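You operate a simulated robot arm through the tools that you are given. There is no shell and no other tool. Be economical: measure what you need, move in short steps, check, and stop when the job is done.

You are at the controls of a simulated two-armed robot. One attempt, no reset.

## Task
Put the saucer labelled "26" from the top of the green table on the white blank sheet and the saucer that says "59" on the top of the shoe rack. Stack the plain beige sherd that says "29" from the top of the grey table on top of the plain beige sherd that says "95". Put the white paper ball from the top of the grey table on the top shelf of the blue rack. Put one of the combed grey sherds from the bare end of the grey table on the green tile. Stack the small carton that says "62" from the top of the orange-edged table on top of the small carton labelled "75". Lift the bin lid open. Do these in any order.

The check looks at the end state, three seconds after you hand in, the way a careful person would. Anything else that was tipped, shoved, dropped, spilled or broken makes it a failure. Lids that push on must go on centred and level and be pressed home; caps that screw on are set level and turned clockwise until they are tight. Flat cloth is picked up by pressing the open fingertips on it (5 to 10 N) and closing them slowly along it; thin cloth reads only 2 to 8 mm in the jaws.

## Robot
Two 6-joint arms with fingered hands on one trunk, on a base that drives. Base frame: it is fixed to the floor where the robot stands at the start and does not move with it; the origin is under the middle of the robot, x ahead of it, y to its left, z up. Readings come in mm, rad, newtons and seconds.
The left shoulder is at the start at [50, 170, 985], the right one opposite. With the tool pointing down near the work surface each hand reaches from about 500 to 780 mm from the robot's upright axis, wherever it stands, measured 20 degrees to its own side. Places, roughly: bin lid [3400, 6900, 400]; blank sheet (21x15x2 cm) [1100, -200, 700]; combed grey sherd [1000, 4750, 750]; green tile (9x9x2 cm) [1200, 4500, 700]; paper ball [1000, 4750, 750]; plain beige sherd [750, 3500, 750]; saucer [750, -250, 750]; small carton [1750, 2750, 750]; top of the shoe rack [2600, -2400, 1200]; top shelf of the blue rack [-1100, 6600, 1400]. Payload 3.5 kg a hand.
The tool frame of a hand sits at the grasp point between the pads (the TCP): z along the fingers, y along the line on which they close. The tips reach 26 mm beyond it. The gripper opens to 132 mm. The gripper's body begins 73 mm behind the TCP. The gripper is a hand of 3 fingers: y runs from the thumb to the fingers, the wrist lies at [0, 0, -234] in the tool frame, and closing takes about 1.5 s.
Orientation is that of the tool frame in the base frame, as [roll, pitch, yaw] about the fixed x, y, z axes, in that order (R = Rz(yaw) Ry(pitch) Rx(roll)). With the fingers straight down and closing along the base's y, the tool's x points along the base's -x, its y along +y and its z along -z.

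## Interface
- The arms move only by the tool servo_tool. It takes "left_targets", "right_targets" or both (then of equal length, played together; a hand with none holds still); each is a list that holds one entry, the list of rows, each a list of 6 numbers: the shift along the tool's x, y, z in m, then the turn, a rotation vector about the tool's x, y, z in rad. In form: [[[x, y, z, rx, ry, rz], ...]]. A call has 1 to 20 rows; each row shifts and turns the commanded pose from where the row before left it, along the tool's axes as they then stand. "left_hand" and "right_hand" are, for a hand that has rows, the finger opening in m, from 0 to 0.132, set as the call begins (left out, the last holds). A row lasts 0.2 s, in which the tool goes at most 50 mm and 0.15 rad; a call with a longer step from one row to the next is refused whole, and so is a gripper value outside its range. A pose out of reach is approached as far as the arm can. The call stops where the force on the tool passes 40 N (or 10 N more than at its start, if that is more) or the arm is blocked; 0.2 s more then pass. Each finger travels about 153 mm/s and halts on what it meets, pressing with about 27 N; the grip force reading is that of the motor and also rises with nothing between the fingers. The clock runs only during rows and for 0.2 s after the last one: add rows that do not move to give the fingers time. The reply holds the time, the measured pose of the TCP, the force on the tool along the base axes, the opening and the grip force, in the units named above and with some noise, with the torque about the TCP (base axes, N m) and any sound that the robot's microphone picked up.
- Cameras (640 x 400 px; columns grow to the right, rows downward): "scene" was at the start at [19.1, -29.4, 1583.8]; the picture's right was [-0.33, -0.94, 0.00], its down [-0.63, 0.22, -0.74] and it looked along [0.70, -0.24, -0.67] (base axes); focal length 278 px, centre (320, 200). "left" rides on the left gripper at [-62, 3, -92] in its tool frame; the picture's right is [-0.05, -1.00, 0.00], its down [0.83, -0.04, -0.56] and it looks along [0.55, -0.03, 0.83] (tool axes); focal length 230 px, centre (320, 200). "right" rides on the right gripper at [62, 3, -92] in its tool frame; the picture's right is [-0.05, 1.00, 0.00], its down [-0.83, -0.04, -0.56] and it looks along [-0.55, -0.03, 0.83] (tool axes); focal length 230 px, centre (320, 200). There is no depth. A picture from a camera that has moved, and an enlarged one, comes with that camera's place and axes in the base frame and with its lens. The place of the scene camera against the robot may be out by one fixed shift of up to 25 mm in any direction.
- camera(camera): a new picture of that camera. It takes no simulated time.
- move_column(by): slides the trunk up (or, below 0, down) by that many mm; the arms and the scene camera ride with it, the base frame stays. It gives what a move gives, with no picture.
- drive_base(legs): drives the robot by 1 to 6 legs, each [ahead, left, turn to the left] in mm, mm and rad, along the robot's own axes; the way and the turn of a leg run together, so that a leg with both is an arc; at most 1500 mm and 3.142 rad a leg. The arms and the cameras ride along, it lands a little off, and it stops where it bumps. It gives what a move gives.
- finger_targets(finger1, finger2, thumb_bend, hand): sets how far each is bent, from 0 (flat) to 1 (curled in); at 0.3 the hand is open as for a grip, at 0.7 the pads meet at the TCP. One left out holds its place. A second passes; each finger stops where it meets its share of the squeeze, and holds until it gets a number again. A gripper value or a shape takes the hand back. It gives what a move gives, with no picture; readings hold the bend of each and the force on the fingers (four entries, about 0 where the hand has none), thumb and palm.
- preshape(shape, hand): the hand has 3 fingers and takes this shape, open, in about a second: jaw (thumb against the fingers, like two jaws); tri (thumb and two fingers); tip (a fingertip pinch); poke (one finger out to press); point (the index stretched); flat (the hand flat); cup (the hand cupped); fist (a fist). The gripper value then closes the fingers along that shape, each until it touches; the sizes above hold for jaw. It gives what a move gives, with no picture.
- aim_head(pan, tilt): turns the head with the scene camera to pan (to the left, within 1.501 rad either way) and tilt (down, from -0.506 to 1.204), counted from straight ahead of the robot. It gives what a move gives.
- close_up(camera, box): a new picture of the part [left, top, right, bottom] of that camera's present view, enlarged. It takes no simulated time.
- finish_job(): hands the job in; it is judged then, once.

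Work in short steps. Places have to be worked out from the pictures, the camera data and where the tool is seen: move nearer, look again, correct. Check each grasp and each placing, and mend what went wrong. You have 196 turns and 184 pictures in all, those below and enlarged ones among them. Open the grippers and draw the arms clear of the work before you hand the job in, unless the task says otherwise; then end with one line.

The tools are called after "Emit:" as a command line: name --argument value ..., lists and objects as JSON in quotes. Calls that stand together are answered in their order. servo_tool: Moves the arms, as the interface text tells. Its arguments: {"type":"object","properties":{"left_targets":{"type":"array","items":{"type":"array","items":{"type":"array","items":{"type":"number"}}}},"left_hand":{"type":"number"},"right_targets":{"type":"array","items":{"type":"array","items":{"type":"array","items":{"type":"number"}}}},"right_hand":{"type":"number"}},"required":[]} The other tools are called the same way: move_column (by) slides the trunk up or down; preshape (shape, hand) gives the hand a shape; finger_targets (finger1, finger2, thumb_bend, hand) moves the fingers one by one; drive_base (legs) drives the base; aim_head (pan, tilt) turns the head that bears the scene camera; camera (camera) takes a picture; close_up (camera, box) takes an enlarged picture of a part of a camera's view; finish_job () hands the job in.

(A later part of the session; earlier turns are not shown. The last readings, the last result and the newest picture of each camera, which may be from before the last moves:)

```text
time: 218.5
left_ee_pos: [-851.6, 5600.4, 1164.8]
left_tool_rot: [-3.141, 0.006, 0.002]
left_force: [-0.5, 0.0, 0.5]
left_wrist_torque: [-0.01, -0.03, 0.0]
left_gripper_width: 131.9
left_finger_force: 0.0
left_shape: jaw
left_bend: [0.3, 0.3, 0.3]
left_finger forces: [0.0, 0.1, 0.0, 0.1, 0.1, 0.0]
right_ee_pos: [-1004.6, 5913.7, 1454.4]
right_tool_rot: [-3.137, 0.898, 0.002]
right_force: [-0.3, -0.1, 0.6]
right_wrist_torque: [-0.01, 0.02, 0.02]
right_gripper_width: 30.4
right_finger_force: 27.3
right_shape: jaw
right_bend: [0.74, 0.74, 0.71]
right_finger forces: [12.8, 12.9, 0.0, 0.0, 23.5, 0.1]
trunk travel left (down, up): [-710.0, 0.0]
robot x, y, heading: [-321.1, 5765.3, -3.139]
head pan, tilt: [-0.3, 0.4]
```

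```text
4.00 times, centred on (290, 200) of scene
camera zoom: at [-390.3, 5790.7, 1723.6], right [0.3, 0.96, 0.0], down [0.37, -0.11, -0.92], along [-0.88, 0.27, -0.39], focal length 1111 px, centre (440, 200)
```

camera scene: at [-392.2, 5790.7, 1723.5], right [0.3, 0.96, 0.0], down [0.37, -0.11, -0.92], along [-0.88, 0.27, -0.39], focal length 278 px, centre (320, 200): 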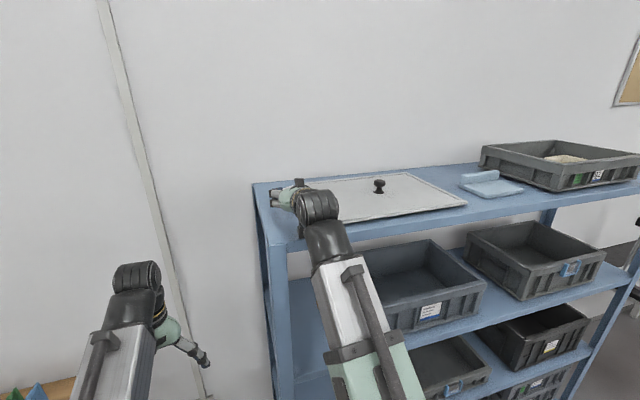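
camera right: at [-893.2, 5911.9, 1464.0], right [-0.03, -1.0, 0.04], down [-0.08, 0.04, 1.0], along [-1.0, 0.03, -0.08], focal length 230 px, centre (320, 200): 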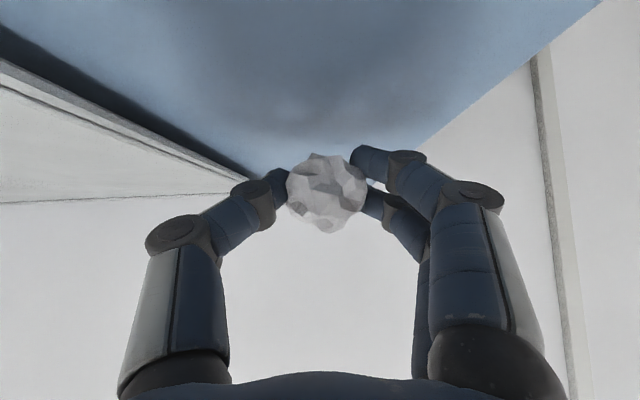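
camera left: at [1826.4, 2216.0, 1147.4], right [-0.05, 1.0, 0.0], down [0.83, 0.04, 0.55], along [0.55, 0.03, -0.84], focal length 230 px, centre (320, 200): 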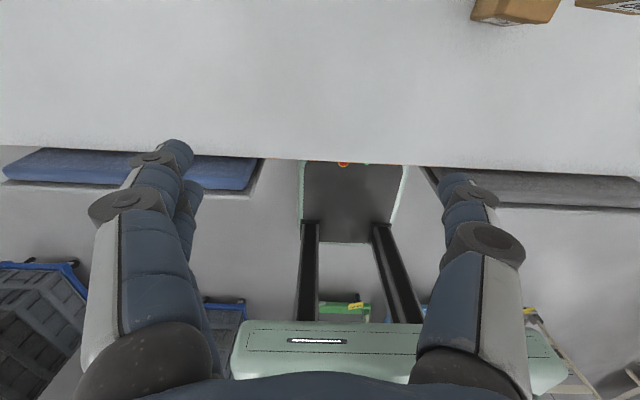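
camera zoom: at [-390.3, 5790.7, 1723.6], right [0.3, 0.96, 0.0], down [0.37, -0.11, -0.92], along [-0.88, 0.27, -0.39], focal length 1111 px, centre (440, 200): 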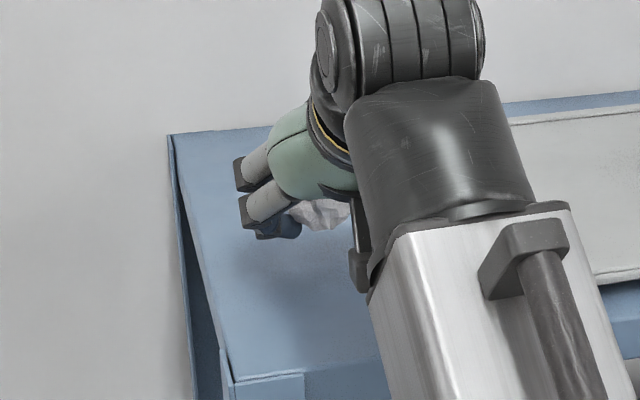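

I continue lowering with 3 mm steps.

Emit:
servo_tool --right_targets '[[[0.0023, 0, 0.0019, 0, 0, 0], [0.0023, 0, 0.0019, 0, 0, 0], [0.0023, 0, 0.0019, 0, 0, 0], [0, 0, 0, 0, 0, 0]]]'

Emit:
servo_tool --right_targets '[[[0.0023, 0, 0.0019, 0, 0, 0], [0.0016, 0, 0.0012, 0, 0, 0], [0, 0, 0, 0, 0, 0]]]'

Emit:
servo_tool --right_targets '[[[0.0016, 0, 0.0012, 0, 0, 0], [0.0016, 0, 0.0012, 0, 0, 0], [0, 0, 0, 0, 0, 0]]]'

```text
time: 219.5
left_ee_pos: [-852.8, 5600.0, 1164.5]
left_tool_rot: [3.142, 0.007, 0.002]
left_force: [0.2, -0.3, 0.3]
left_wrist_torque: [0.01, 0.0, 0.01]
left_gripper_width: 131.9
left_finger_force: 0.1
left_shape: jaw
left_bend: [0.3, 0.3, 0.3]
left_finger forces: [0.0, 0.1, 0.0, 0.1, 0.1, 0.0]
right_ee_pos: [-1004.4, 5915.7, 1445.3]
right_tool_rot: [-3.134, 0.9, 0.003]
right_force: [0.4, 0.4, -0.1]
right_wrist_torque: [0.01, 0.02, 0.01]
right_gripper_width: 30.6
right_finger_force: 26.9
right_shape: jaw
right_bend: [0.74, 0.74, 0.71]
right_finger forces: [12.9, 12.9, 0.1, 0.1, 23.6, 0.0]
trunk travel left (down, up): [-710.0, 0.0]
robot x, y, heading: [-322.7, 5764.3, -3.144]
head pan, tilt: [-0.3, 0.4]
```

```text
time: 220.3
left_ee_pos: [-852.4, 5601.2, 1164.9]
left_tool_rot: [3.14, 0.007, 0.003]
left_force: [-0.3, -0.4, -1.2]
left_wrist_torque: [-0.01, 0.01, 0.0]
left_gripper_width: 131.9
left_finger_force: 0.1
left_shape: jaw
left_bend: [0.3, 0.3, 0.3]
left_finger forces: [0.0, 0.0, 0.0, 0.0, 0.0, 0.0]
right_ee_pos: [-1004.9, 5914.6, 1440.2]
right_tool_rot: [-3.135, 0.899, 0.002]
right_force: [-0.1, 0.5, -0.5]
right_wrist_torque: [0.03, -0.01, -0.02]
right_gripper_width: 30.4
right_finger_force: 26.6
right_shape: jaw
right_bend: [0.74, 0.74, 0.71]
right_finger forces: [12.8, 12.9, 0.0, 0.1, 23.6, 0.1]
trunk travel left (down, up): [-710.0, 0.0]
robot x, y, heading: [-319.5, 5766.4, -3.14]
head pan, tilt: [-0.3, 0.4]
```

```text
time: 221.1
left_ee_pos: [-852.0, 5600.0, 1164.7]
left_tool_rot: [-3.141, 0.01, 0.001]
left_force: [0.5, -0.6, -0.4]
left_wrist_torque: [-0.01, -0.02, 0.0]
left_gripper_width: 132.1
left_finger_force: 0.1
left_shape: jaw
left_bend: [0.3, 0.3, 0.3]
left_finger forces: [0.0, 0.0, 0.0, 0.1, 0.0, 0.0]
right_ee_pos: [-1004.0, 5914.6, 1438.5]
right_tool_rot: [-3.135, 0.906, 0.004]
right_force: [-8.0, -0.6, 25.4]
right_wrist_torque: [-0.56, 0.49, -0.19]
right_gripper_width: 31.0
right_finger_force: 27.0
right_shape: jaw
right_bend: [0.74, 0.74, 0.71]
right_finger forces: [41.5, 12.6, 0.0, 0.0, 26.2, 0.0]
trunk travel left (down, up): [-710.0, 0.0]
robot x, y, heading: [-322.9, 5766.9, -3.141]
head pan, tilt: [-0.3, 0.4]
```

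A finger touches the shelf, so the ball is just above it. I ease up 1 mm and open slightly to let the ball settle, then look.

Emit:
servo_tool --right_targets '[[[-0.0008, 0, -0.0006, 0, 0, 0], [0, 0, 0, 0, 0, 0], [0, 0, 0, 0, 0, 0], [0, 0, 0, 0, 0, 0], [0, 0, 0, 0, 0, 0]]]' --right_hand 0.065

Emit:
camera --camera "right"

```text
time: 222.3
left_ee_pos: [-852.3, 5600.8, 1165.6]
left_tool_rot: [-3.142, 0.008, 0.002]
left_force: [-0.3, -0.3, -0.2]
left_wrist_torque: [0.03, 0.01, 0.02]
left_gripper_width: 132.0
left_finger_force: 0.0
left_shape: jaw
left_bend: [0.3, 0.3, 0.3]
left_finger forces: [0.0, 0.1, 0.0, 0.0, 0.0, 0.0]
right_ee_pos: [-1005.6, 5915.4, 1437.5]
right_tool_rot: [-3.136, 0.904, 0.001]
right_force: [-5.1, 5.9, 23.5]
right_wrist_torque: [-0.36, 0.4, -0.16]
right_gripper_width: 59.4
right_finger_force: 0.0
right_shape: jaw
right_bend: [0.77, 0.73, 0.7]
right_finger forces: [23.5, 0.0, 0.1, 0.2, 0.0, 0.0]
trunk travel left (down, up): [-710.0, 0.0]
robot x, y, heading: [-320.8, 5761.8, -3.144]
head pan, tilt: [-0.3, 0.4]
```

```text
92 pictures are left
camera right: at [-893.3, 5912.9, 1447.5], right [-0.03, -1.0, 0.04], down [-0.08, 0.04, 1.0], along [-1.0, 0.03, -0.08], focal length 230 px, centre (320, 200)
```

right: 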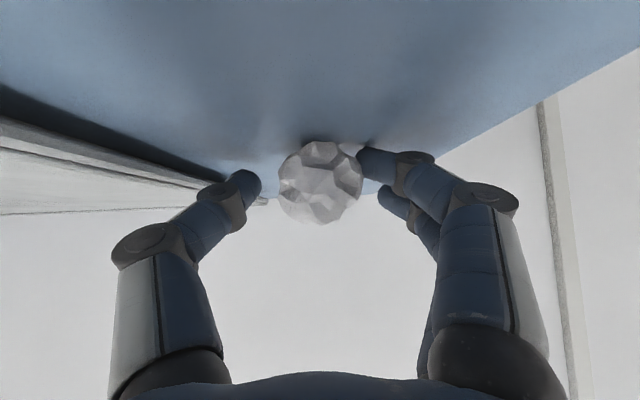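

The ball has settled on the shelf. I rise 3 mm, open a bit more, then draw up and back.

Emit:
servo_tool --right_targets '[[[-0.0023, 0, -0.0019, 0, 0, 0], [0, 0, 0, 0, 0, 0], [0, 0, 0, 0, 0, 0], [-0.0078, 0, -0.0062, 0, 0, 0], [-0.0156, 0, -0.0125, 0, 0, 0], [-0.0156, 0, -0.0125, 0, 0, 0], [-0.0156, 0, -0.0125, 0, 0, 0]]]' --right_hand 0.085

Emit:
camera --camera "right"

Emit:
close_up --camera "scene" --box '[220, 150, 360, 250]'

```text
time: 223.9
left_ee_pos: [-853.5, 5601.1, 1164.6]
left_tool_rot: [-3.14, 0.008, 0.0]
left_force: [0.1, 0.9, 0.6]
left_wrist_torque: [-0.03, -0.03, 0.01]
left_gripper_width: 132.2
left_finger_force: 0.1
left_shape: jaw
left_bend: [0.3, 0.3, 0.3]
left_finger forces: [0.0, 0.0, 0.1, 0.1, 0.0, 0.1]
right_ee_pos: [-1004.3, 5914.4, 1510.0]
right_tool_rot: [-3.134, 0.9, 0.004]
right_force: [0.0, -0.8, -0.5]
right_wrist_torque: [-0.04, 0.0, 0.01]
right_gripper_width: 84.7
right_finger_force: 0.1
right_shape: jaw
right_bend: [0.7, 0.7, 0.68]
right_finger forces: [0.0, 0.1, 0.0, 0.1, 0.0, 0.1]
trunk travel left (down, up): [-710.0, 0.0]
robot x, y, heading: [-322.8, 5763.7, -3.145]
head pan, tilt: [-0.3, 0.4]
```

```text
91 pictures are left
camera right: at [-893.0, 5911.0, 1519.9], right [-0.03, -1.0, 0.04], down [-0.08, 0.04, 1.0], along [-1.0, 0.03, -0.08], focal length 230 px, centre (320, 200)
```

right: 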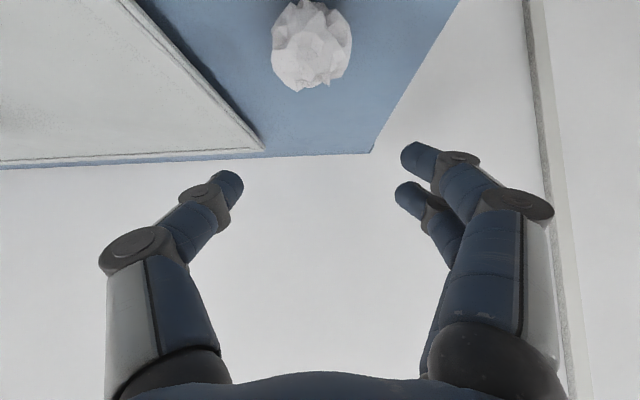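

```text
4.00 times, centred on (290, 200) of scene
camera zoom: at [-390.1, 5790.7, 1723.6], right [0.3, 0.96, 0.0], down [0.37, -0.11, -0.92], along [-0.88, 0.27, -0.39], focal length 1111 px, centre (440, 200)
```

zoom: 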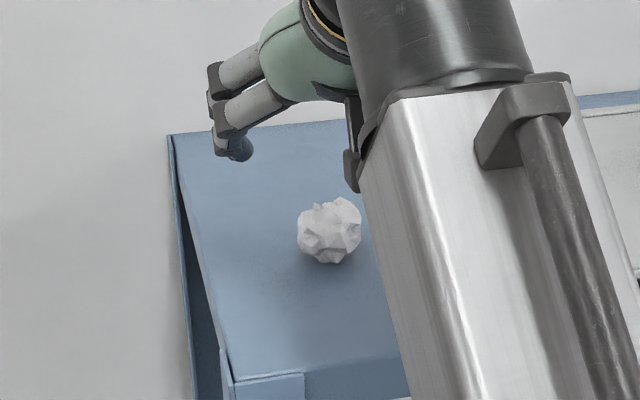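

The ball sits on the top shelf. I back off 250 mm and bring the right hand down to its normal pose.

Emit:
drive_base --legs '[[-250, 0, 0]]'

Emit:
servo_tool --right_targets '[[[0.0352, 0, 0.028, 0, 0, 0], [0.0352, 0, 0.028, 0, 0, 0], [0.0391, 0, 0.0119, 0, 0.15, 0], [0.0369, 0, 0.0176, 0, 0.15, 0], [0.0339, 0, 0.0229, 0, 0.15, 0], [0.03, 0, 0.0277, 0, 0.15, 0], [0.0255, 0, 0.0319, 0, 0.15, 0], [0.0205, 0, 0.0354, 0, 0.15, 0], [0, 0, 0.03, 0, 0, 0], [0, 0, 0, 0, 0, 0]]]'

Emit:
drive_base --legs '[[0, 0, 1.571], [0, 0, 1.571]]'

Emit:
drive_base --legs '[[0, -1300, 0], [0, -900, 0]]'

Emit:
aim_head --pan 0.0 --tilt 0.7

Emit:
camera --camera "scene"

```text
time: 225.7
left_ee_pos: [-601.0, 5599.5, 1164.8]
left_tool_rot: [3.142, 0.009, 0.004]
left_force: [0.4, -1.2, 0.8]
left_wrist_torque: [0.0, 0.02, -0.01]
left_gripper_width: 131.8
left_finger_force: 0.1
left_shape: jaw
left_bend: [0.3, 0.3, 0.3]
left_finger forces: [0.1, 0.0, 0.0, 0.0, 0.0, 0.1]
right_ee_pos: [-753.2, 5912.8, 1509.2]
right_tool_rot: [-3.136, 0.899, 0.005]
right_force: [1.2, -0.9, 0.7]
right_wrist_torque: [0.0, 0.04, 0.0]
right_gripper_width: 84.5
right_finger_force: 0.0
right_shape: jaw
right_bend: [0.7, 0.7, 0.68]
right_finger forces: [0.1, 0.1, 0.0, 0.1, 0.0, 0.0]
trunk travel left (down, up): [-710.0, 0.0]
robot x, y, heading: [-66.9, 5768.4, -3.142]
head pan, tilt: [-0.3, 0.4]
```

```text
time: 227.9
left_ee_pos: [-601.2, 5600.6, 1163.2]
left_tool_rot: [-3.141, 0.007, 0.003]
left_force: [0.3, -0.1, -0.4]
left_wrist_torque: [0.02, 0.03, 0.0]
left_gripper_width: 131.7
left_finger_force: 0.1
left_shape: jaw
left_bend: [0.3, 0.3, 0.3]
left_finger forces: [0.1, 0.0, 0.0, 0.1, 0.0, 0.0]
right_ee_pos: [-663.4, 5915.7, 1163.3]
right_tool_rot: [-3.139, -0.001, -0.001]
right_force: [0.2, 0.6, 0.4]
right_wrist_torque: [0.03, -0.01, -0.01]
right_gripper_width: 84.4
right_finger_force: 0.1
right_shape: jaw
right_bend: [0.7, 0.7, 0.68]
right_finger forces: [0.0, 0.0, 0.0, 0.0, 0.0, 0.0]
trunk travel left (down, up): [-710.0, 0.0]
robot x, y, heading: [-71.7, 5767.5, -3.145]
head pan, tilt: [-0.3, 0.4]
```

```text
time: 236.0
left_ee_pos: [455.8, 5937.0, 1165.0]
left_tool_rot: [3.14, 0.008, -3.128]
left_force: [0.4, -0.3, 1.2]
left_wrist_torque: [-0.01, 0.03, -0.01]
left_gripper_width: 131.7
left_finger_force: 0.0
left_shape: jaw
left_bend: [0.3, 0.3, 0.3]
left_finger forces: [0.0, 0.0, 0.0, 0.0, 0.1, 0.0]
right_ee_pos: [523.2, 5622.0, 1162.4]
right_tool_rot: [-3.138, -0.001, -3.132]
right_force: [0.3, 0.1, -0.3]
right_wrist_torque: [-0.03, 0.0, 0.01]
right_gripper_width: 84.9
right_finger_force: 0.1
right_shape: jaw
right_bend: [0.7, 0.7, 0.68]
right_finger forces: [0.1, 0.0, 0.0, 0.0, 0.1, 0.0]
trunk travel left (down, up): [-710.0, 0.0]
robot x, y, heading: [-72.4, 5767.1, 0.012]
head pan, tilt: [-0.3, 0.4]
```

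```text
time: 246.9
left_ee_pos: [480.1, 3722.5, 1164.1]
left_tool_rot: [3.141, 0.007, -3.135]
left_force: [0.2, -1.1, 0.6]
left_wrist_torque: [-0.01, 0.0, 0.0]
left_gripper_width: 131.9
left_finger_force: 0.0
left_shape: jaw
left_bend: [0.3, 0.3, 0.3]
left_finger forces: [0.0, 0.1, 0.0, 0.1, 0.0, 0.0]
right_ee_pos: [543.2, 3407.8, 1162.6]
right_tool_rot: [-3.137, 0.001, -3.14]
right_force: [0.0, -1.1, 0.0]
right_wrist_torque: [0.01, -0.03, -0.03]
right_gripper_width: 84.5
right_finger_force: 0.0
right_shape: jaw
right_bend: [0.7, 0.7, 0.68]
right_finger forces: [0.0, 0.0, 0.1, 0.1, 0.0, 0.1]
trunk travel left (down, up): [-710.0, 0.0]
robot x, y, heading: [-48.7, 3553.6, 0.002]
head pan, tilt: [-0.3, 0.4]
```

```text
time: 247.7
left_ee_pos: [480.2, 3723.5, 1164.7]
left_tool_rot: [3.14, 0.007, -3.139]
left_force: [0.4, -0.9, -1.4]
left_wrist_torque: [0.05, 0.02, -0.01]
left_gripper_width: 132.0
left_finger_force: 0.1
left_shape: jaw
left_bend: [0.3, 0.3, 0.3]
left_finger forces: [0.1, 0.0, 0.1, 0.1, 0.1, 0.1]
right_ee_pos: [542.4, 3407.8, 1163.6]
right_tool_rot: [-3.137, 0.0, -3.139]
right_force: [-0.8, 0.1, 0.1]
right_wrist_torque: [-0.01, -0.02, 0.04]
right_gripper_width: 84.6
right_finger_force: 0.1
right_shape: jaw
right_bend: [0.7, 0.7, 0.68]
right_finger forces: [0.0, 0.0, 0.0, 0.1, 0.1, 0.0]
trunk travel left (down, up): [-710.0, 0.0]
robot x, y, heading: [-49.8, 3554.7, 0.005]
head pan, tilt: [0.0, 0.7]
```

```text
89 pictures are left
camera scene: at [-24.7, 3554.1, 1696.8], right [0.0, -1.0, 0.0], down [-0.64, 0.0, -0.77], along [0.77, 0.0, -0.64], focal length 278 px, centre (320, 200)
```

scene: 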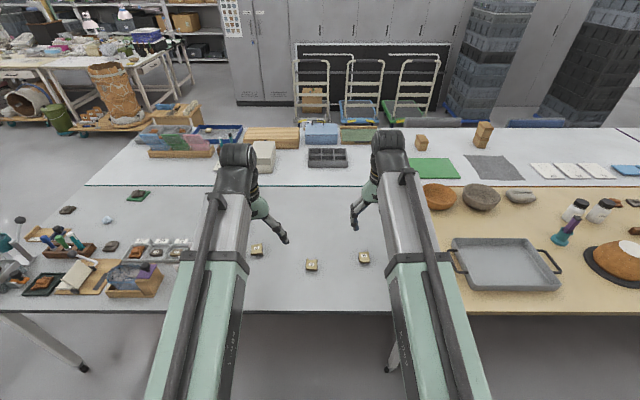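

Three beige sherds lie on the table before me. I zoom in to read them.

Emit:
close_up --camera "scene" --box '[240, 225, 380, 285]'

Emit:
close_up --camera "scene" --box '[0, 60, 200, 150]'

```text
4.57 times, centred on (310, 255) of scene
camera zoom: at [-24.7, 3554.1, 1696.8], right [0.0, -1.0, 0.0], down [-0.64, 0.0, -0.77], along [0.77, 0.0, -0.64], focal length 1269 px, centre (366, -51)
```

zoom: 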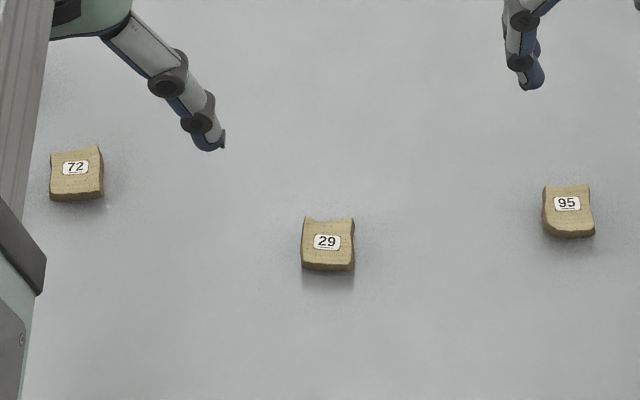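

```text
3.20 times, centred on (100, 105) of scene
camera zoom: at [-24.7, 3554.1, 1696.8], right [0.0, -1.0, 0.0], down [-0.64, 0.0, -0.77], along [0.77, 0.0, -0.64], focal length 888 px, centre (1024, 504)
```

zoom: 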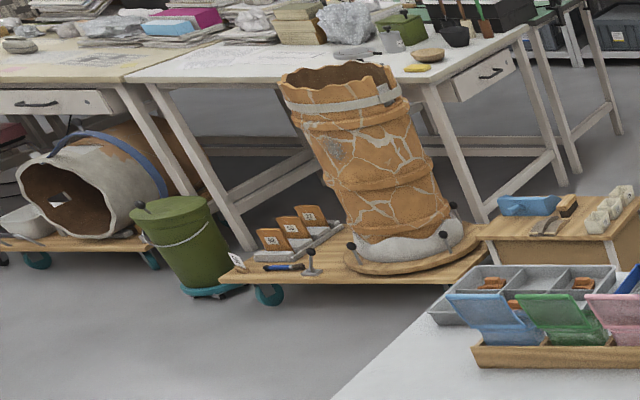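

"29" is at about [695, 3590] and "95" at about [731, 3367]. I drive ahead 110 and left 80 mm, lower the trunk and look closely with the right camera.

Emit:
drive_base --legs '[[110, 80, 0]]'

Emit:
move_column --by -110

Emit:
servo_tool --right_targets '[[[0, 0.03, 0.036, 0, 0, 0], [0, 0.03, 0.036, 0, 0, 0], [0, 0.03, 0.036, 0, 0, 0], [0, 0, 0.02, 0, 0, 0], [0, 0, 0, 0, 0, 0]]]'

Emit:
camera --camera "right"

```text
time: 249.0
left_ee_pos: [592.9, 3805.1, 1163.3]
left_tool_rot: [-3.14, 0.008, -3.138]
left_force: [0.5, 0.4, -0.6]
left_wrist_torque: [-0.02, 0.06, 0.0]
left_gripper_width: 131.9
left_finger_force: 0.0
left_shape: jaw
left_bend: [0.3, 0.3, 0.3]
left_finger forces: [0.0, 0.0, 0.1, 0.1, 0.1, 0.0]
right_ee_pos: [653.8, 3489.9, 1161.9]
right_tool_rot: [-3.137, -0.002, 3.139]
right_force: [0.6, 0.6, 0.1]
right_wrist_torque: [-0.03, 0.02, 0.0]
right_gripper_width: 84.6
right_finger_force: 0.0
right_shape: jaw
right_bend: [0.7, 0.7, 0.68]
right_finger forces: [0.0, 0.0, 0.1, 0.0, 0.0, 0.0]
trunk travel left (down, up): [-710.0, 0.0]
robot x, y, heading: [61.4, 3637.9, -0.001]
head pan, tilt: [0.0, 0.7]
```

```text
time: 250.4
left_ee_pos: [591.1, 3803.1, 1054.1]
left_tool_rot: [-3.141, 0.008, -3.14]
left_force: [0.9, 0.9, -0.2]
left_wrist_torque: [0.0, -0.01, 0.0]
left_gripper_width: 132.1
left_finger_force: 0.1
left_shape: jaw
left_bend: [0.3, 0.3, 0.3]
left_finger forces: [0.1, 0.0, 0.1, 0.1, 0.1, 0.0]
right_ee_pos: [653.8, 3489.3, 1053.6]
right_tool_rot: [-3.138, 0.0, 3.139]
right_force: [0.6, 0.7, 0.1]
right_wrist_torque: [-0.03, -0.01, -0.01]
right_gripper_width: 84.5
right_finger_force: 0.1
right_shape: jaw
right_bend: [0.7, 0.7, 0.68]
right_finger forces: [0.0, 0.0, 0.1, 0.1, 0.1, 0.1]
trunk travel left (down, up): [-600.0, 110.0]
robot x, y, heading: [61.5, 3639.3, 0.005]
head pan, tilt: [0.0, 0.7]
```

```text
time: 251.6
left_ee_pos: [590.0, 3804.9, 1055.2]
left_tool_rot: [3.14, 0.007, -3.14]
left_force: [-0.1, -0.6, -1.5]
left_wrist_torque: [0.0, 0.02, 0.0]
left_gripper_width: 131.8
left_finger_force: 0.0
left_shape: jaw
left_bend: [0.3, 0.3, 0.3]
left_finger forces: [0.1, 0.0, 0.0, 0.1, 0.1, 0.0]
right_ee_pos: [652.4, 3578.6, 924.7]
right_tool_rot: [-3.138, 0.002, 3.141]
right_force: [0.4, 0.1, -0.3]
right_wrist_torque: [-0.01, -0.01, 0.02]
right_gripper_width: 84.8
right_finger_force: 0.1
right_shape: jaw
right_bend: [0.7, 0.7, 0.68]
right_finger forces: [0.0, 0.0, 0.0, 0.0, 0.0, 0.0]
trunk travel left (down, up): [-600.0, 110.0]
robot x, y, heading: [60.3, 3636.4, 0.004]
head pan, tilt: [0.0, 0.7]
```

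```text
86 pictures are left
camera right: at [591.8, 3583.0, 1017.9], right [0.05, 1.0, 0.0], down [0.83, -0.04, 0.55], along [0.55, -0.03, -0.83], focal length 230 px, centre (320, 200)
```

right: 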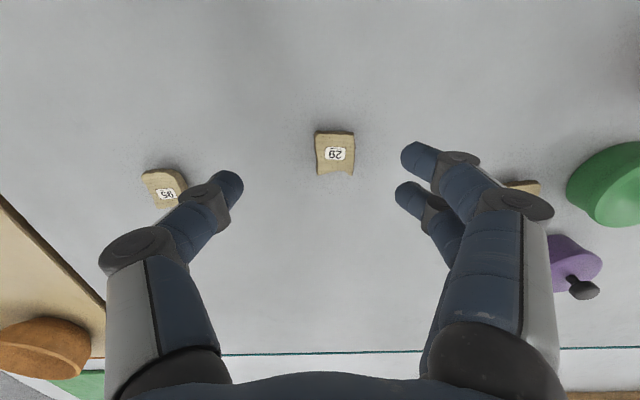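

Emit:
close_up --camera "right" --box '[295, 115, 375, 190]'

Emit:
close_up --camera "right" --box '[130, 155, 210, 220]'

Emit:
close_up --camera "scene" --box '[270, 220, 430, 320]'

```text
5.33 times, centred on (335, 152) of right
camera zoom: at [591.8, 3583.0, 1017.9], right [0.05, 1.0, 0.0], down [0.83, -0.04, 0.55], along [0.55, -0.03, -0.83], focal length 1227 px, centre (240, 453)
```

zoom: 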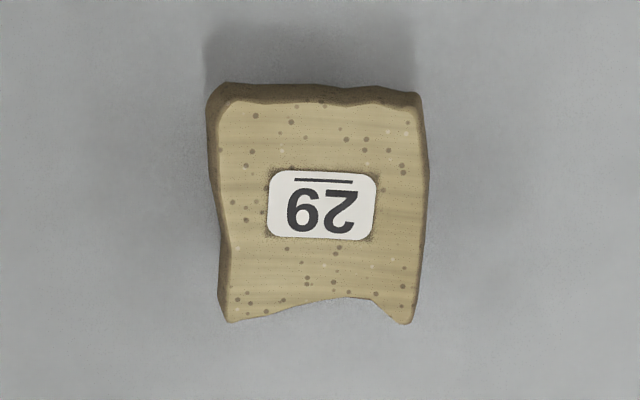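

```text
6.15 times, centred on (170, 188) of right
camera zoom: at [591.8, 3583.0, 1017.9], right [0.05, 1.0, 0.0], down [0.83, -0.04, 0.55], along [0.55, -0.03, -0.83], focal length 1416 px, centre (1243, 277)
```

zoom: 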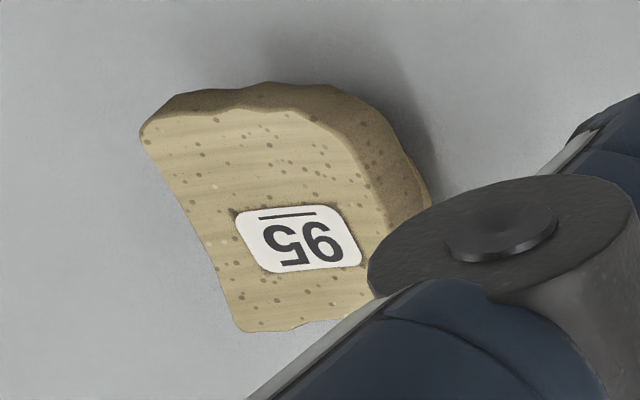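

```text
4.00 times, centred on (350, 270) of scene
camera zoom: at [85.7, 3636.8, 1586.8], right [0.0, -1.0, 0.0], down [-0.64, 0.0, -0.76], along [0.76, 0.0, -0.64], focal length 1111 px, centre (200, -80)
```

zoom: 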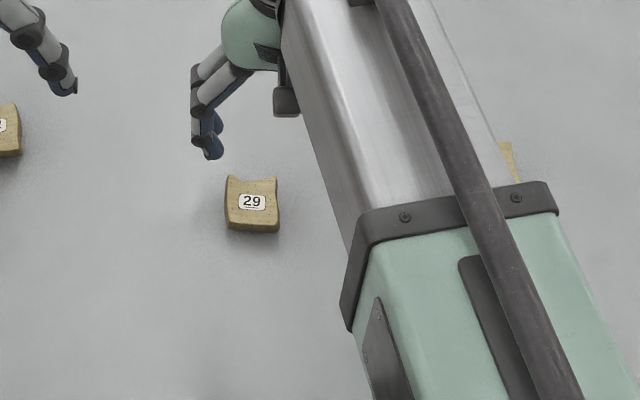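

"29" is about 45 mm wide at [701, 3596] with parallel sides along x. I move over it and lower to z 830 to check.

Emit:
servo_tool --right_targets '[[[-0.0242, 0.0086, 0.02, 0, 0, 0], [-0.0242, 0.0085, 0.02, 0, 0, 0], [0, 0, 0.03, 0, 0, 0], [0, 0, 0.025, 0, 0, 0], [0, 0, 0, 0, 0, 0]]]'

Emit:
camera --camera "right"

```text
time: 252.8
left_ee_pos: [590.0, 3802.9, 1054.3]
left_tool_rot: [3.141, 0.009, -3.141]
left_force: [-0.2, 0.0, 0.0]
left_wrist_torque: [0.0, 0.02, 0.02]
left_gripper_width: 132.0
left_finger_force: 0.0
left_shape: jaw
left_bend: [0.3, 0.3, 0.3]
left_finger forces: [0.1, 0.0, 0.0, 0.0, 0.0, 0.0]
right_ee_pos: [700.3, 3597.1, 829.9]
right_tool_rot: [-3.137, 0.0, 3.14]
right_force: [0.7, 0.1, -0.2]
right_wrist_torque: [-0.02, 0.02, 0.02]
right_gripper_width: 84.9
right_finger_force: 0.1
right_shape: jaw
right_bend: [0.7, 0.7, 0.68]
right_finger forces: [0.0, 0.0, 0.1, 0.1, 0.0, 0.1]
trunk travel left (down, up): [-600.0, 110.0]
robot x, y, heading: [59.5, 3634.7, 0.004]
head pan, tilt: [0.0, 0.7]
```

```text
82 pictures are left
camera right: at [639.9, 3600.2, 923.0], right [0.05, 1.0, 0.0], down [0.83, -0.04, 0.55], along [0.55, -0.03, -0.83], focal length 230 px, centre (320, 200)
```

right: 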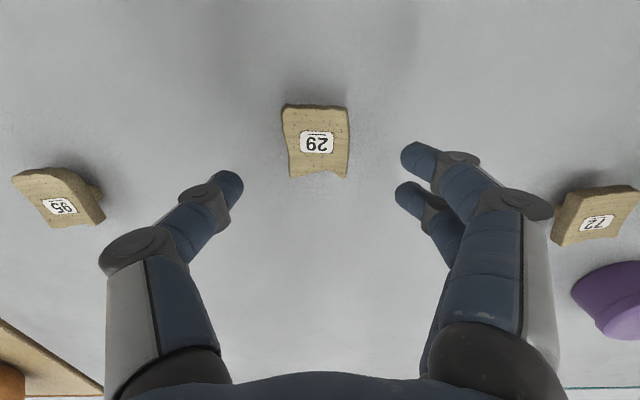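

Centred. I first take a zoomed look at "95" from here, as it is in free view.

Emit:
close_up --camera "right" --box '[0, 150, 120, 250]'

Emit:
servo_tool --right_targets '[[[0, -0.002, 0.03, 0, 0, 0], [0, 0, 0.02, 0, 0, 0], [0, 0, 0.01, 0, 0, 0], [0, 0, 0.003, 0, 0, 0], [0, 0, 0, 0, 0, 0]]]'

Emit:
servo_tool --right_targets '[[[0, 0, 0, 0, 0, 0], [0, 0, 0, 0, 0, 0], [0, 0, 0, 0, 0, 0], [0, 0, 0, 0, 0, 0], [0, 0, 0, 0, 0, 0], [0, 0, 0, 0, 0, 0]]]' --right_hand 0.02

Emit:
camera --camera "right"

```text
4.00 times, centred on (60, 200) of right
camera zoom: at [639.9, 3600.2, 923.0], right [0.05, 1.0, 0.0], down [0.83, -0.04, 0.55], along [0.55, -0.03, -0.83], focal length 920 px, centre (1360, 200)
```

zoom: 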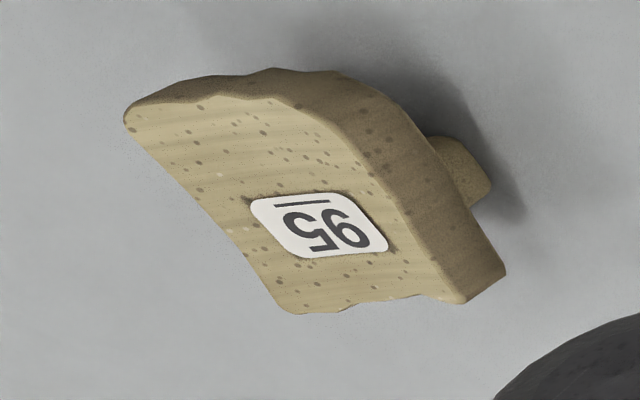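

```text
time: 254.0
left_ee_pos: [590.3, 3804.0, 1054.5]
left_tool_rot: [-3.141, 0.009, -3.141]
left_force: [-0.4, 0.3, -0.2]
left_wrist_torque: [0.0, -0.06, -0.02]
left_gripper_width: 132.0
left_finger_force: 0.1
left_shape: jaw
left_bend: [0.3, 0.3, 0.3]
left_finger forces: [0.0, 0.1, 0.1, 0.1, 0.1, 0.0]
right_ee_pos: [699.9, 3593.2, 766.5]
right_tool_rot: [-3.138, -0.001, 3.139]
right_force: [0.9, -0.1, 5.6]
right_wrist_torque: [0.24, -0.04, -0.02]
right_gripper_width: 84.6
right_finger_force: 0.0
right_shape: jaw
right_bend: [0.71, 0.71, 0.68]
right_finger forces: [3.0, 2.9, 0.0, 0.1, 0.1, 0.1]
trunk travel left (down, up): [-600.0, 110.0]
robot x, y, heading: [63.0, 3637.6, 0.001]
head pan, tilt: [0.0, 0.7]
```

```text
time: 255.4
left_ee_pos: [590.6, 3803.4, 1053.9]
left_tool_rot: [3.141, 0.008, -3.14]
left_force: [0.3, 0.0, 0.6]
left_wrist_torque: [0.03, 0.01, 0.0]
left_gripper_width: 132.1
left_finger_force: 0.0
left_shape: jaw
left_bend: [0.3, 0.3, 0.3]
left_finger forces: [0.0, 0.0, 0.1, 0.0, 0.0, 0.0]
right_ee_pos: [699.6, 3593.2, 765.9]
right_tool_rot: [-3.138, 0.001, 3.14]
right_force: [-1.0, 0.5, 3.6]
right_wrist_torque: [0.15, 0.04, 0.02]
right_gripper_width: 33.2
right_finger_force: 27.0
right_shape: jaw
right_bend: [0.74, 0.75, 0.72]
right_finger forces: [18.0, 9.7, 0.0, 0.0, 21.6, 0.1]
trunk travel left (down, up): [-600.0, 110.0]
robot x, y, heading: [62.0, 3636.4, 0.001]
head pan, tilt: [0.0, 0.7]
```

```text
80 pictures are left
camera right: at [639.6, 3597.5, 860.1], right [0.05, 1.0, 0.0], down [0.83, -0.04, 0.55], along [0.55, -0.03, -0.83], focal length 230 px, centre (320, 200)
```

right: 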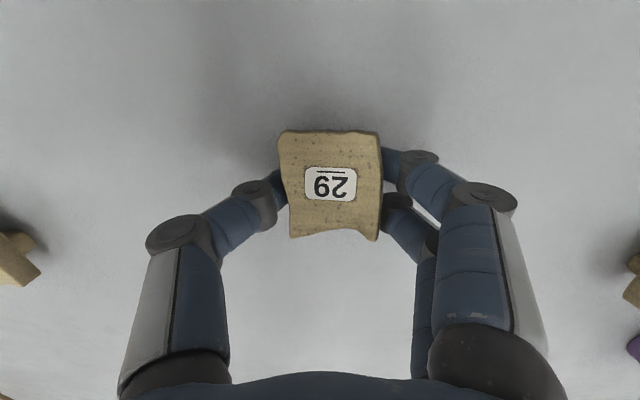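

The sherds seem to have a small foot beneath. The grip holds; I lift 110 mm and check how it hangs.

Emit:
servo_tool --right_targets '[[[0, 0, -0.01, 0, 0, 0], [0, 0, -0.03, 0, 0, 0], [0, 0, -0.04, 0, 0, 0], [0, 0, -0.03, 0, 0, 0], [0, 0, 0, 0, 0, 0]]]'

Emit:
camera --camera "right"

Emit:
close_up --camera "scene" --box '[270, 180, 430, 280]'

Emit:
camera --camera "left"

```text
time: 256.6
left_ee_pos: [591.2, 3804.7, 1054.4]
left_tool_rot: [-3.141, 0.007, -3.14]
left_force: [0.1, -0.3, -0.3]
left_wrist_torque: [-0.03, -0.05, 0.01]
left_gripper_width: 132.0
left_finger_force: 0.0
left_shape: jaw
left_bend: [0.3, 0.3, 0.3]
left_finger forces: [0.0, 0.0, 0.0, 0.0, 0.0, 0.0]
right_ee_pos: [702.1, 3592.0, 879.2]
right_tool_rot: [-3.137, -0.003, 3.141]
right_force: [-0.2, 0.0, -1.0]
right_wrist_torque: [-0.01, -0.01, 0.0]
right_gripper_width: 32.6
right_finger_force: 26.8
right_shape: jaw
right_bend: [0.74, 0.75, 0.72]
right_finger forces: [14.7, 10.1, 0.1, 0.1, 22.2, 0.0]
trunk travel left (down, up): [-600.0, 110.0]
robot x, y, heading: [59.7, 3640.3, 0.001]
head pan, tilt: [0.0, 0.7]
```

```text
79 pictures are left
camera right: at [641.3, 3596.5, 972.8], right [0.05, 1.0, 0.0], down [0.83, -0.04, 0.55], along [0.55, -0.03, -0.83], focal length 230 px, centre (320, 200)
```

right: 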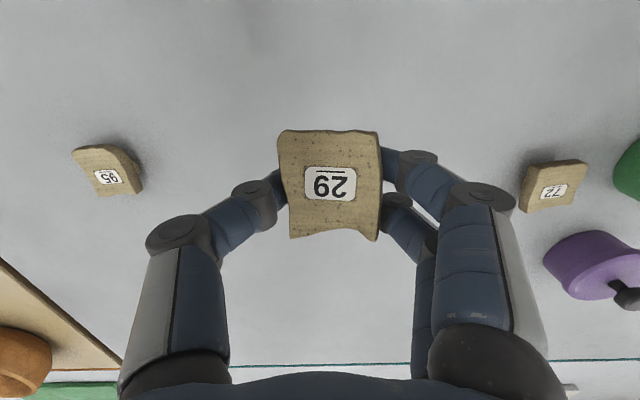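

```text
4.00 times, centred on (350, 230) of scene
camera zoom: at [85.9, 3636.8, 1586.8], right [0.0, -1.0, 0.0], down [-0.64, 0.0, -0.76], along [0.76, 0.0, -0.64], focal length 1111 px, centre (200, 80)
```

zoom: 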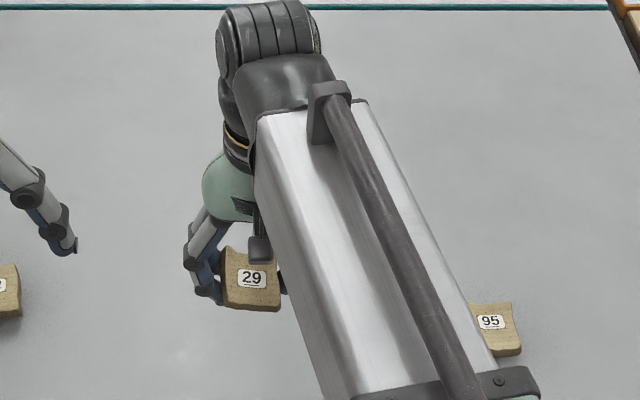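

```text
77 pictures are left
camera left: at [652.1, 3807.0, 1147.6], right [0.05, -1.0, 0.0], down [-0.83, -0.04, 0.55], along [-0.55, -0.03, -0.84], focal length 230 px, centre (320, 200)
```

left: 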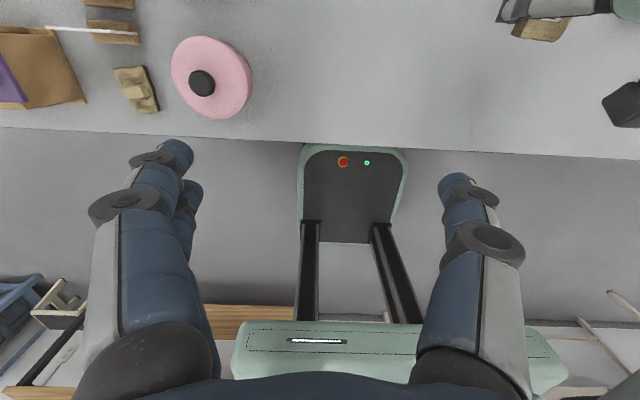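

"95"'s plate is centred at about [740, 3370] with its top at z about 762. I carry "29" over it, holding the same orientation.

Emit:
servo_tool --right_targets '[[[-0.0081, -0.0445, 0, 0, 0, 0], [-0.0081, -0.0445, 0, 0, 0, 0], [-0.0081, -0.0445, 0, 0, 0, 0], [-0.0081, -0.0445, 0, 0, 0, 0], [-0.008, -0.0445, 0, 0, 0, 0], [0, 0, 0.03, 0, 0, 0], [0, 0, 0.02, 0, 0, 0], [0, 0, 0, 0, 0, 0]]]'

Emit:
camera --camera "right"

Emit:
close_up --camera "scene" --box '[340, 170, 500, 270]'

```text
time: 258.4
left_ee_pos: [590.7, 3804.7, 1054.2]
left_tool_rot: [3.14, 0.007, -3.139]
left_force: [-1.3, -0.4, -0.8]
left_wrist_torque: [0.0, 0.04, 0.01]
left_gripper_width: 132.1
left_finger_force: 0.0
left_shape: jaw
left_bend: [0.3, 0.3, 0.3]
left_finger forces: [0.0, 0.0, 0.1, 0.0, 0.0, 0.0]
right_ee_pos: [740.9, 3371.7, 825.8]
right_tool_rot: [-3.138, -0.002, 3.14]
right_force: [0.3, -0.9, -1.2]
right_wrist_torque: [-0.04, 0.0, 0.0]
right_gripper_width: 32.9
right_finger_force: 27.6
right_shape: jaw
right_bend: [0.74, 0.75, 0.72]
right_finger forces: [14.6, 10.0, 0.0, 0.1, 22.0, 0.1]
trunk travel left (down, up): [-600.0, 110.0]
robot x, y, heading: [60.0, 3637.5, 0.001]
head pan, tilt: [0.0, 0.7]
```

```text
76 pictures are left
camera right: at [680.6, 3375.1, 920.0], right [0.05, 1.0, 0.0], down [0.83, -0.04, 0.55], along [0.55, -0.03, -0.83], focal length 230 px, centre (320, 200)
```

right: 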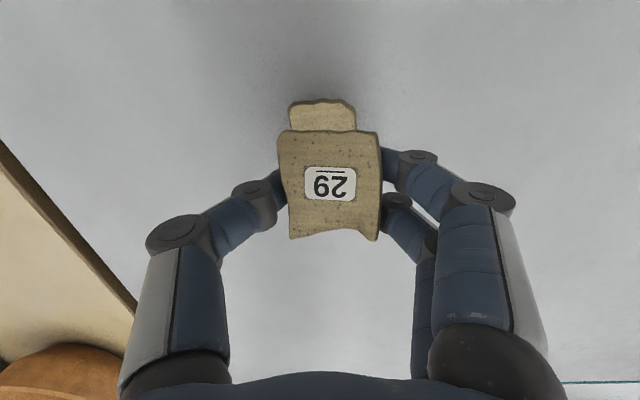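

```text
4.00 times, centred on (420, 220) of scene
camera zoom: at [85.8, 3636.8, 1586.8], right [0.0, -1.0, 0.0], down [-0.64, 0.0, -0.76], along [0.76, 0.0, -0.64], focal length 1111 px, centre (-80, 120)
```

zoom: 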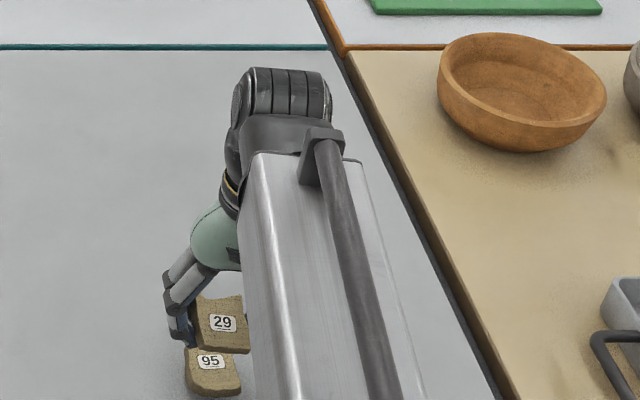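

Nearly aligned; "29" should go about 4 mm to -y. I shift and lower to z 797, then feel.

Emit:
servo_tool --right_targets '[[[0.001, -0.004, 0.012, 0, 0, 0], [0, 0, 0.01, 0, 0, 0], [0, 0, 0.005, 0, 0, 0], [0, 0, 0, 0, 0, 0]]]'

Emit:
camera --camera "right"

Emit:
close_up --camera "scene" --box '[350, 230, 430, 280]'

```text
time: 259.4
left_ee_pos: [592.3, 3804.1, 1054.9]
left_tool_rot: [-3.141, 0.006, 3.141]
left_force: [-1.1, -0.1, 0.4]
left_wrist_torque: [-0.02, 0.0, 0.06]
left_gripper_width: 131.7
left_finger_force: 0.0
left_shape: jaw
left_bend: [0.3, 0.3, 0.3]
left_finger forces: [0.0, 0.1, 0.0, 0.1, 0.0, 0.1]
right_ee_pos: [739.8, 3365.6, 800.1]
right_tool_rot: [-3.139, 0.0, 3.14]
right_force: [0.6, -0.1, 0.5]
right_wrist_torque: [0.01, 0.0, 0.02]
right_gripper_width: 32.8
right_finger_force: 26.9
right_shape: jaw
right_bend: [0.74, 0.75, 0.72]
right_finger forces: [14.6, 10.0, 0.0, 0.0, 21.8, 0.0]
trunk travel left (down, up): [-600.0, 110.0]
robot x, y, heading: [62.2, 3640.2, -0.002]
head pan, tilt: [0.0, 0.7]
```

```text
74 pictures are left
camera right: at [679.6, 3370.7, 894.0], right [0.05, 1.0, 0.0], down [0.83, -0.04, 0.55], along [0.55, -0.03, -0.83], focal length 230 px, centre (320, 200)
```

right: 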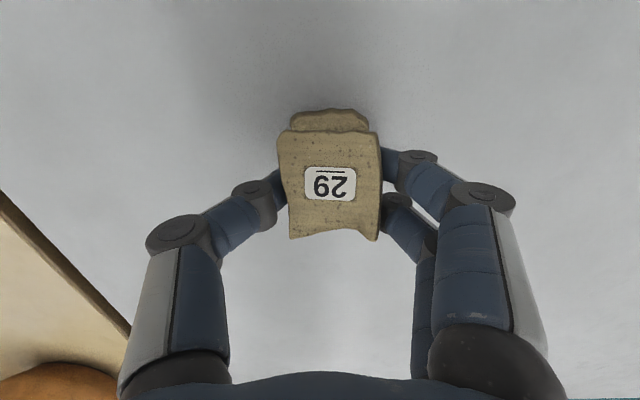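

```text
8.00 times, centred on (390, 255) of scene
camera zoom: at [85.8, 3636.8, 1586.8], right [0.0, -1.0, 0.0], down [-0.64, 0.0, -0.76], along [0.76, 0.0, -0.64], focal length 2221 px, centre (-240, -240)
```

zoom: 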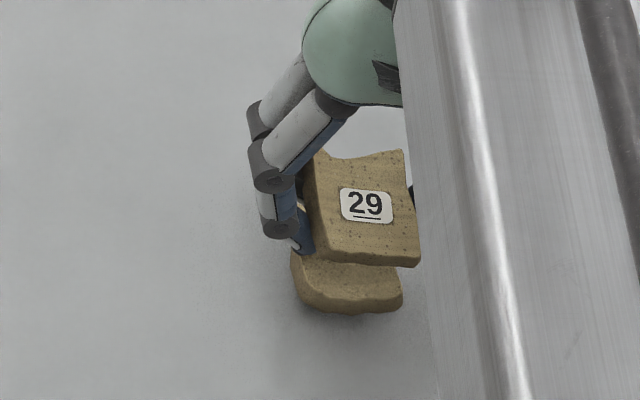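

Aligned within a few millimetres. I lower in small steps to contact, expected near 791.

Emit:
servo_tool --right_targets '[[[0, 0, 0.002, 0, 0, 0], [0, 0, 0.002, 0, 0, 0], [0, 0, 0.0015, 0, 0, 0], [0, 0, 0, 0, 0, 0]]]'

Emit:
servo_tool --right_targets '[[[0, 0, 0.0015, 0, 0, 0], [0, 0, 0.001, 0, 0, 0], [0, 0, 0, 0, 0, 0]]]'

```text
time: 260.4
left_ee_pos: [590.9, 3803.8, 1055.1]
left_tool_rot: [3.141, 0.007, -3.141]
left_force: [0.3, 0.5, 0.3]
left_wrist_torque: [0.04, 0.03, 0.01]
left_gripper_width: 131.9
left_finger_force: 0.1
left_shape: jaw
left_bend: [0.3, 0.3, 0.3]
left_finger forces: [0.1, 0.0, 0.0, 0.0, 0.0, 0.1]
right_ee_pos: [742.1, 3366.0, 794.6]
right_tool_rot: [-3.139, 0.0, 3.14]
right_force: [0.1, 0.6, -0.4]
right_wrist_torque: [0.02, 0.02, -0.01]
right_gripper_width: 32.6
right_finger_force: 27.1
right_shape: jaw
right_bend: [0.74, 0.75, 0.72]
right_finger forces: [14.6, 9.9, 0.0, 0.0, 21.8, 0.0]
trunk travel left (down, up): [-600.0, 110.0]
robot x, y, heading: [62.5, 3639.6, 0.005]
head pan, tilt: [0.0, 0.7]
```

```text
time: 261.2
left_ee_pos: [591.4, 3803.1, 1054.1]
left_tool_rot: [-3.141, 0.006, -3.141]
left_force: [-0.5, -0.4, 0.0]
left_wrist_torque: [0.02, 0.01, 0.02]
left_gripper_width: 131.8
left_finger_force: 0.1
left_shape: jaw
left_bend: [0.3, 0.3, 0.3]
left_finger forces: [0.1, 0.0, 0.0, 0.1, 0.0, 0.0]
right_ee_pos: [740.4, 3366.6, 793.1]
right_tool_rot: [-3.138, -0.001, 3.14]
right_force: [-0.6, 0.0, 0.7]
right_wrist_torque: [0.01, 0.01, -0.01]
right_gripper_width: 33.0
right_finger_force: 27.3
right_shape: jaw
right_bend: [0.74, 0.75, 0.72]
right_finger forces: [14.7, 10.1, 0.0, 0.1, 21.8, 0.1]
trunk travel left (down, up): [-600.0, 110.0]
robot x, y, heading: [59.0, 3634.6, 0.002]
head pan, tilt: [0.0, 0.7]
```

Emit:
servo_tool --right_targets '[[[0, 0, 0.001, 0, 0, 0], [0, 0, 0.001, 0, 0, 0], [0, 0, 0, 0, 0, 0]]]'

Emit:
servo_tool --right_targets '[[[0, 0, 0.001, 0, 0, 0], [0, 0, 0.001, 0, 0, 0], [0, 0, 0, 0, 0, 0]]]'

```text
time: 262.0
left_ee_pos: [590.7, 3804.6, 1055.1]
left_tool_rot: [-3.141, 0.007, -3.14]
left_force: [0.5, 0.1, 0.3]
left_wrist_torque: [0.01, 0.01, -0.04]
left_gripper_width: 131.6
left_finger_force: 0.0
left_shape: jaw
left_bend: [0.3, 0.3, 0.3]
left_finger forces: [0.1, 0.0, 0.0, 0.1, 0.0, 0.0]
right_ee_pos: [741.0, 3367.1, 791.6]
right_tool_rot: [-3.137, 0.001, 3.141]
right_force: [-0.2, 0.1, 4.5]
right_wrist_torque: [0.1, 0.07, -0.01]
right_gripper_width: 32.8
right_finger_force: 27.1
right_shape: jaw
right_bend: [0.74, 0.75, 0.72]
right_finger forces: [18.8, 10.1, 0.0, 0.0, 21.7, 0.0]
trunk travel left (down, up): [-600.0, 110.0]
robot x, y, heading: [59.2, 3636.3, 0.007]
head pan, tilt: [0.0, 0.7]
```

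```text
time: 262.8
left_ee_pos: [590.1, 3804.6, 1055.2]
left_tool_rot: [-3.14, 0.009, -3.14]
left_force: [-0.3, -0.4, 0.8]
left_wrist_torque: [0.01, -0.02, -0.01]
left_gripper_width: 132.0
left_finger_force: 0.0
left_shape: jaw
left_bend: [0.3, 0.3, 0.3]
left_finger forces: [0.1, 0.0, 0.0, 0.0, 0.1, 0.1]
right_ee_pos: [739.5, 3366.8, 791.4]
right_tool_rot: [-3.138, 0.001, 3.141]
right_force: [0.1, 1.4, 16.4]
right_wrist_torque: [0.45, 0.12, -0.01]
right_gripper_width: 33.1
right_finger_force: 26.8
right_shape: jaw
right_bend: [0.75, 0.75, 0.73]
right_finger forces: [29.9, 9.6, 0.1, 0.0, 22.1, 0.0]
trunk travel left (down, up): [-600.0, 110.0]
robot x, y, heading: [61.5, 3637.4, 0.001]
head pan, tilt: [0.0, 0.7]
```

In contact at the expected height. I ease up 1 mm, open moderately, and rise.

Emit:
servo_tool --right_targets '[[[0, 0, -0.0012, 0, 0, 0], [0, 0, 0, 0, 0, 0]]]'

Emit:
servo_tool --right_targets '[[[0, 0, 0, 0, 0, 0], [0, 0, 0, 0, 0, 0], [0, 0, 0, 0, 0, 0], [0, 0, -0.006, 0, 0, 0], [0, 0, -0.015, 0, 0, 0], [0, 0, -0.03, 0, 0, 0], [0, 0, -0.04, 0, 0, 0], [0, 0, -0.04, 0, 0, 0]]]' --right_hand 0.075

Emit:
camera --camera "right"

Emit:
close_up --camera "scene" --box '[350, 230, 430, 280]'

```text
time: 263.4
left_ee_pos: [591.1, 3805.1, 1054.9]
left_tool_rot: [-3.14, 0.008, -3.139]
left_force: [0.2, 0.8, -0.4]
left_wrist_torque: [0.01, -0.03, -0.01]
left_gripper_width: 132.0
left_finger_force: 0.1
left_shape: jaw
left_bend: [0.3, 0.3, 0.3]
left_finger forces: [0.1, 0.0, 0.0, 0.1, 0.0, 0.0]
right_ee_pos: [739.5, 3366.8, 790.3]
right_tool_rot: [-3.138, -0.002, 3.141]
right_force: [-0.7, 2.6, 14.1]
right_wrist_torque: [0.48, 0.11, -0.01]
right_gripper_width: 33.3
right_finger_force: 26.6
right_shape: jaw
right_bend: [0.75, 0.75, 0.73]
right_finger forces: [28.7, 9.7, 0.0, 0.1, 21.9, 0.0]
trunk travel left (down, up): [-600.0, 110.0]
robot x, y, heading: [61.1, 3637.9, -0.0]
head pan, tilt: [0.0, 0.7]
```

```text
time: 265.2
left_ee_pos: [590.9, 3803.6, 1054.5]
left_tool_rot: [-3.141, 0.007, -3.14]
left_force: [-0.4, 0.3, 0.3]
left_wrist_torque: [0.0, -0.03, 0.01]
left_gripper_width: 131.5
left_finger_force: 0.0
left_shape: jaw
left_bend: [0.3, 0.3, 0.3]
left_finger forces: [0.1, 0.0, 0.1, 0.0, 0.0, 0.1]
right_ee_pos: [739.7, 3368.5, 922.0]
right_tool_rot: [-3.14, -0.001, 3.14]
right_force: [0.1, -0.8, 0.2]
right_wrist_torque: [-0.01, 0.01, 0.02]
right_gripper_width: 73.8
right_finger_force: 0.1
right_shape: jaw
right_bend: [0.72, 0.72, 0.7]
right_finger forces: [0.0, 0.0, 0.0, 0.0, 0.0, 0.0]
trunk travel left (down, up): [-600.0, 110.0]
robot x, y, heading: [58.3, 3637.7, -0.0]
head pan, tilt: [0.0, 0.7]
```

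```text
72 pictures are left
camera right: at [678.4, 3372.9, 1015.4], right [0.05, 1.0, 0.0], down [0.83, -0.04, 0.55], along [0.55, -0.03, -0.83], focal length 230 px, centre (320, 200)
```

right: 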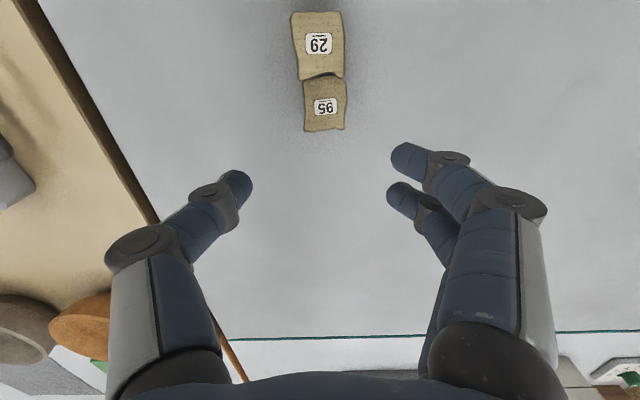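

```text
8.00 times, centred on (390, 255) of scene
camera zoom: at [85.5, 3636.9, 1586.7], right [0.0, -1.0, 0.0], down [-0.64, 0.0, -0.77], along [0.77, 0.0, -0.64], focal length 2221 px, centre (-240, -240)
```

zoom: 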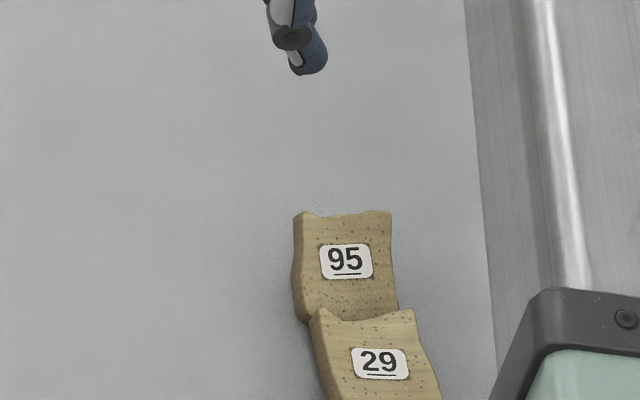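

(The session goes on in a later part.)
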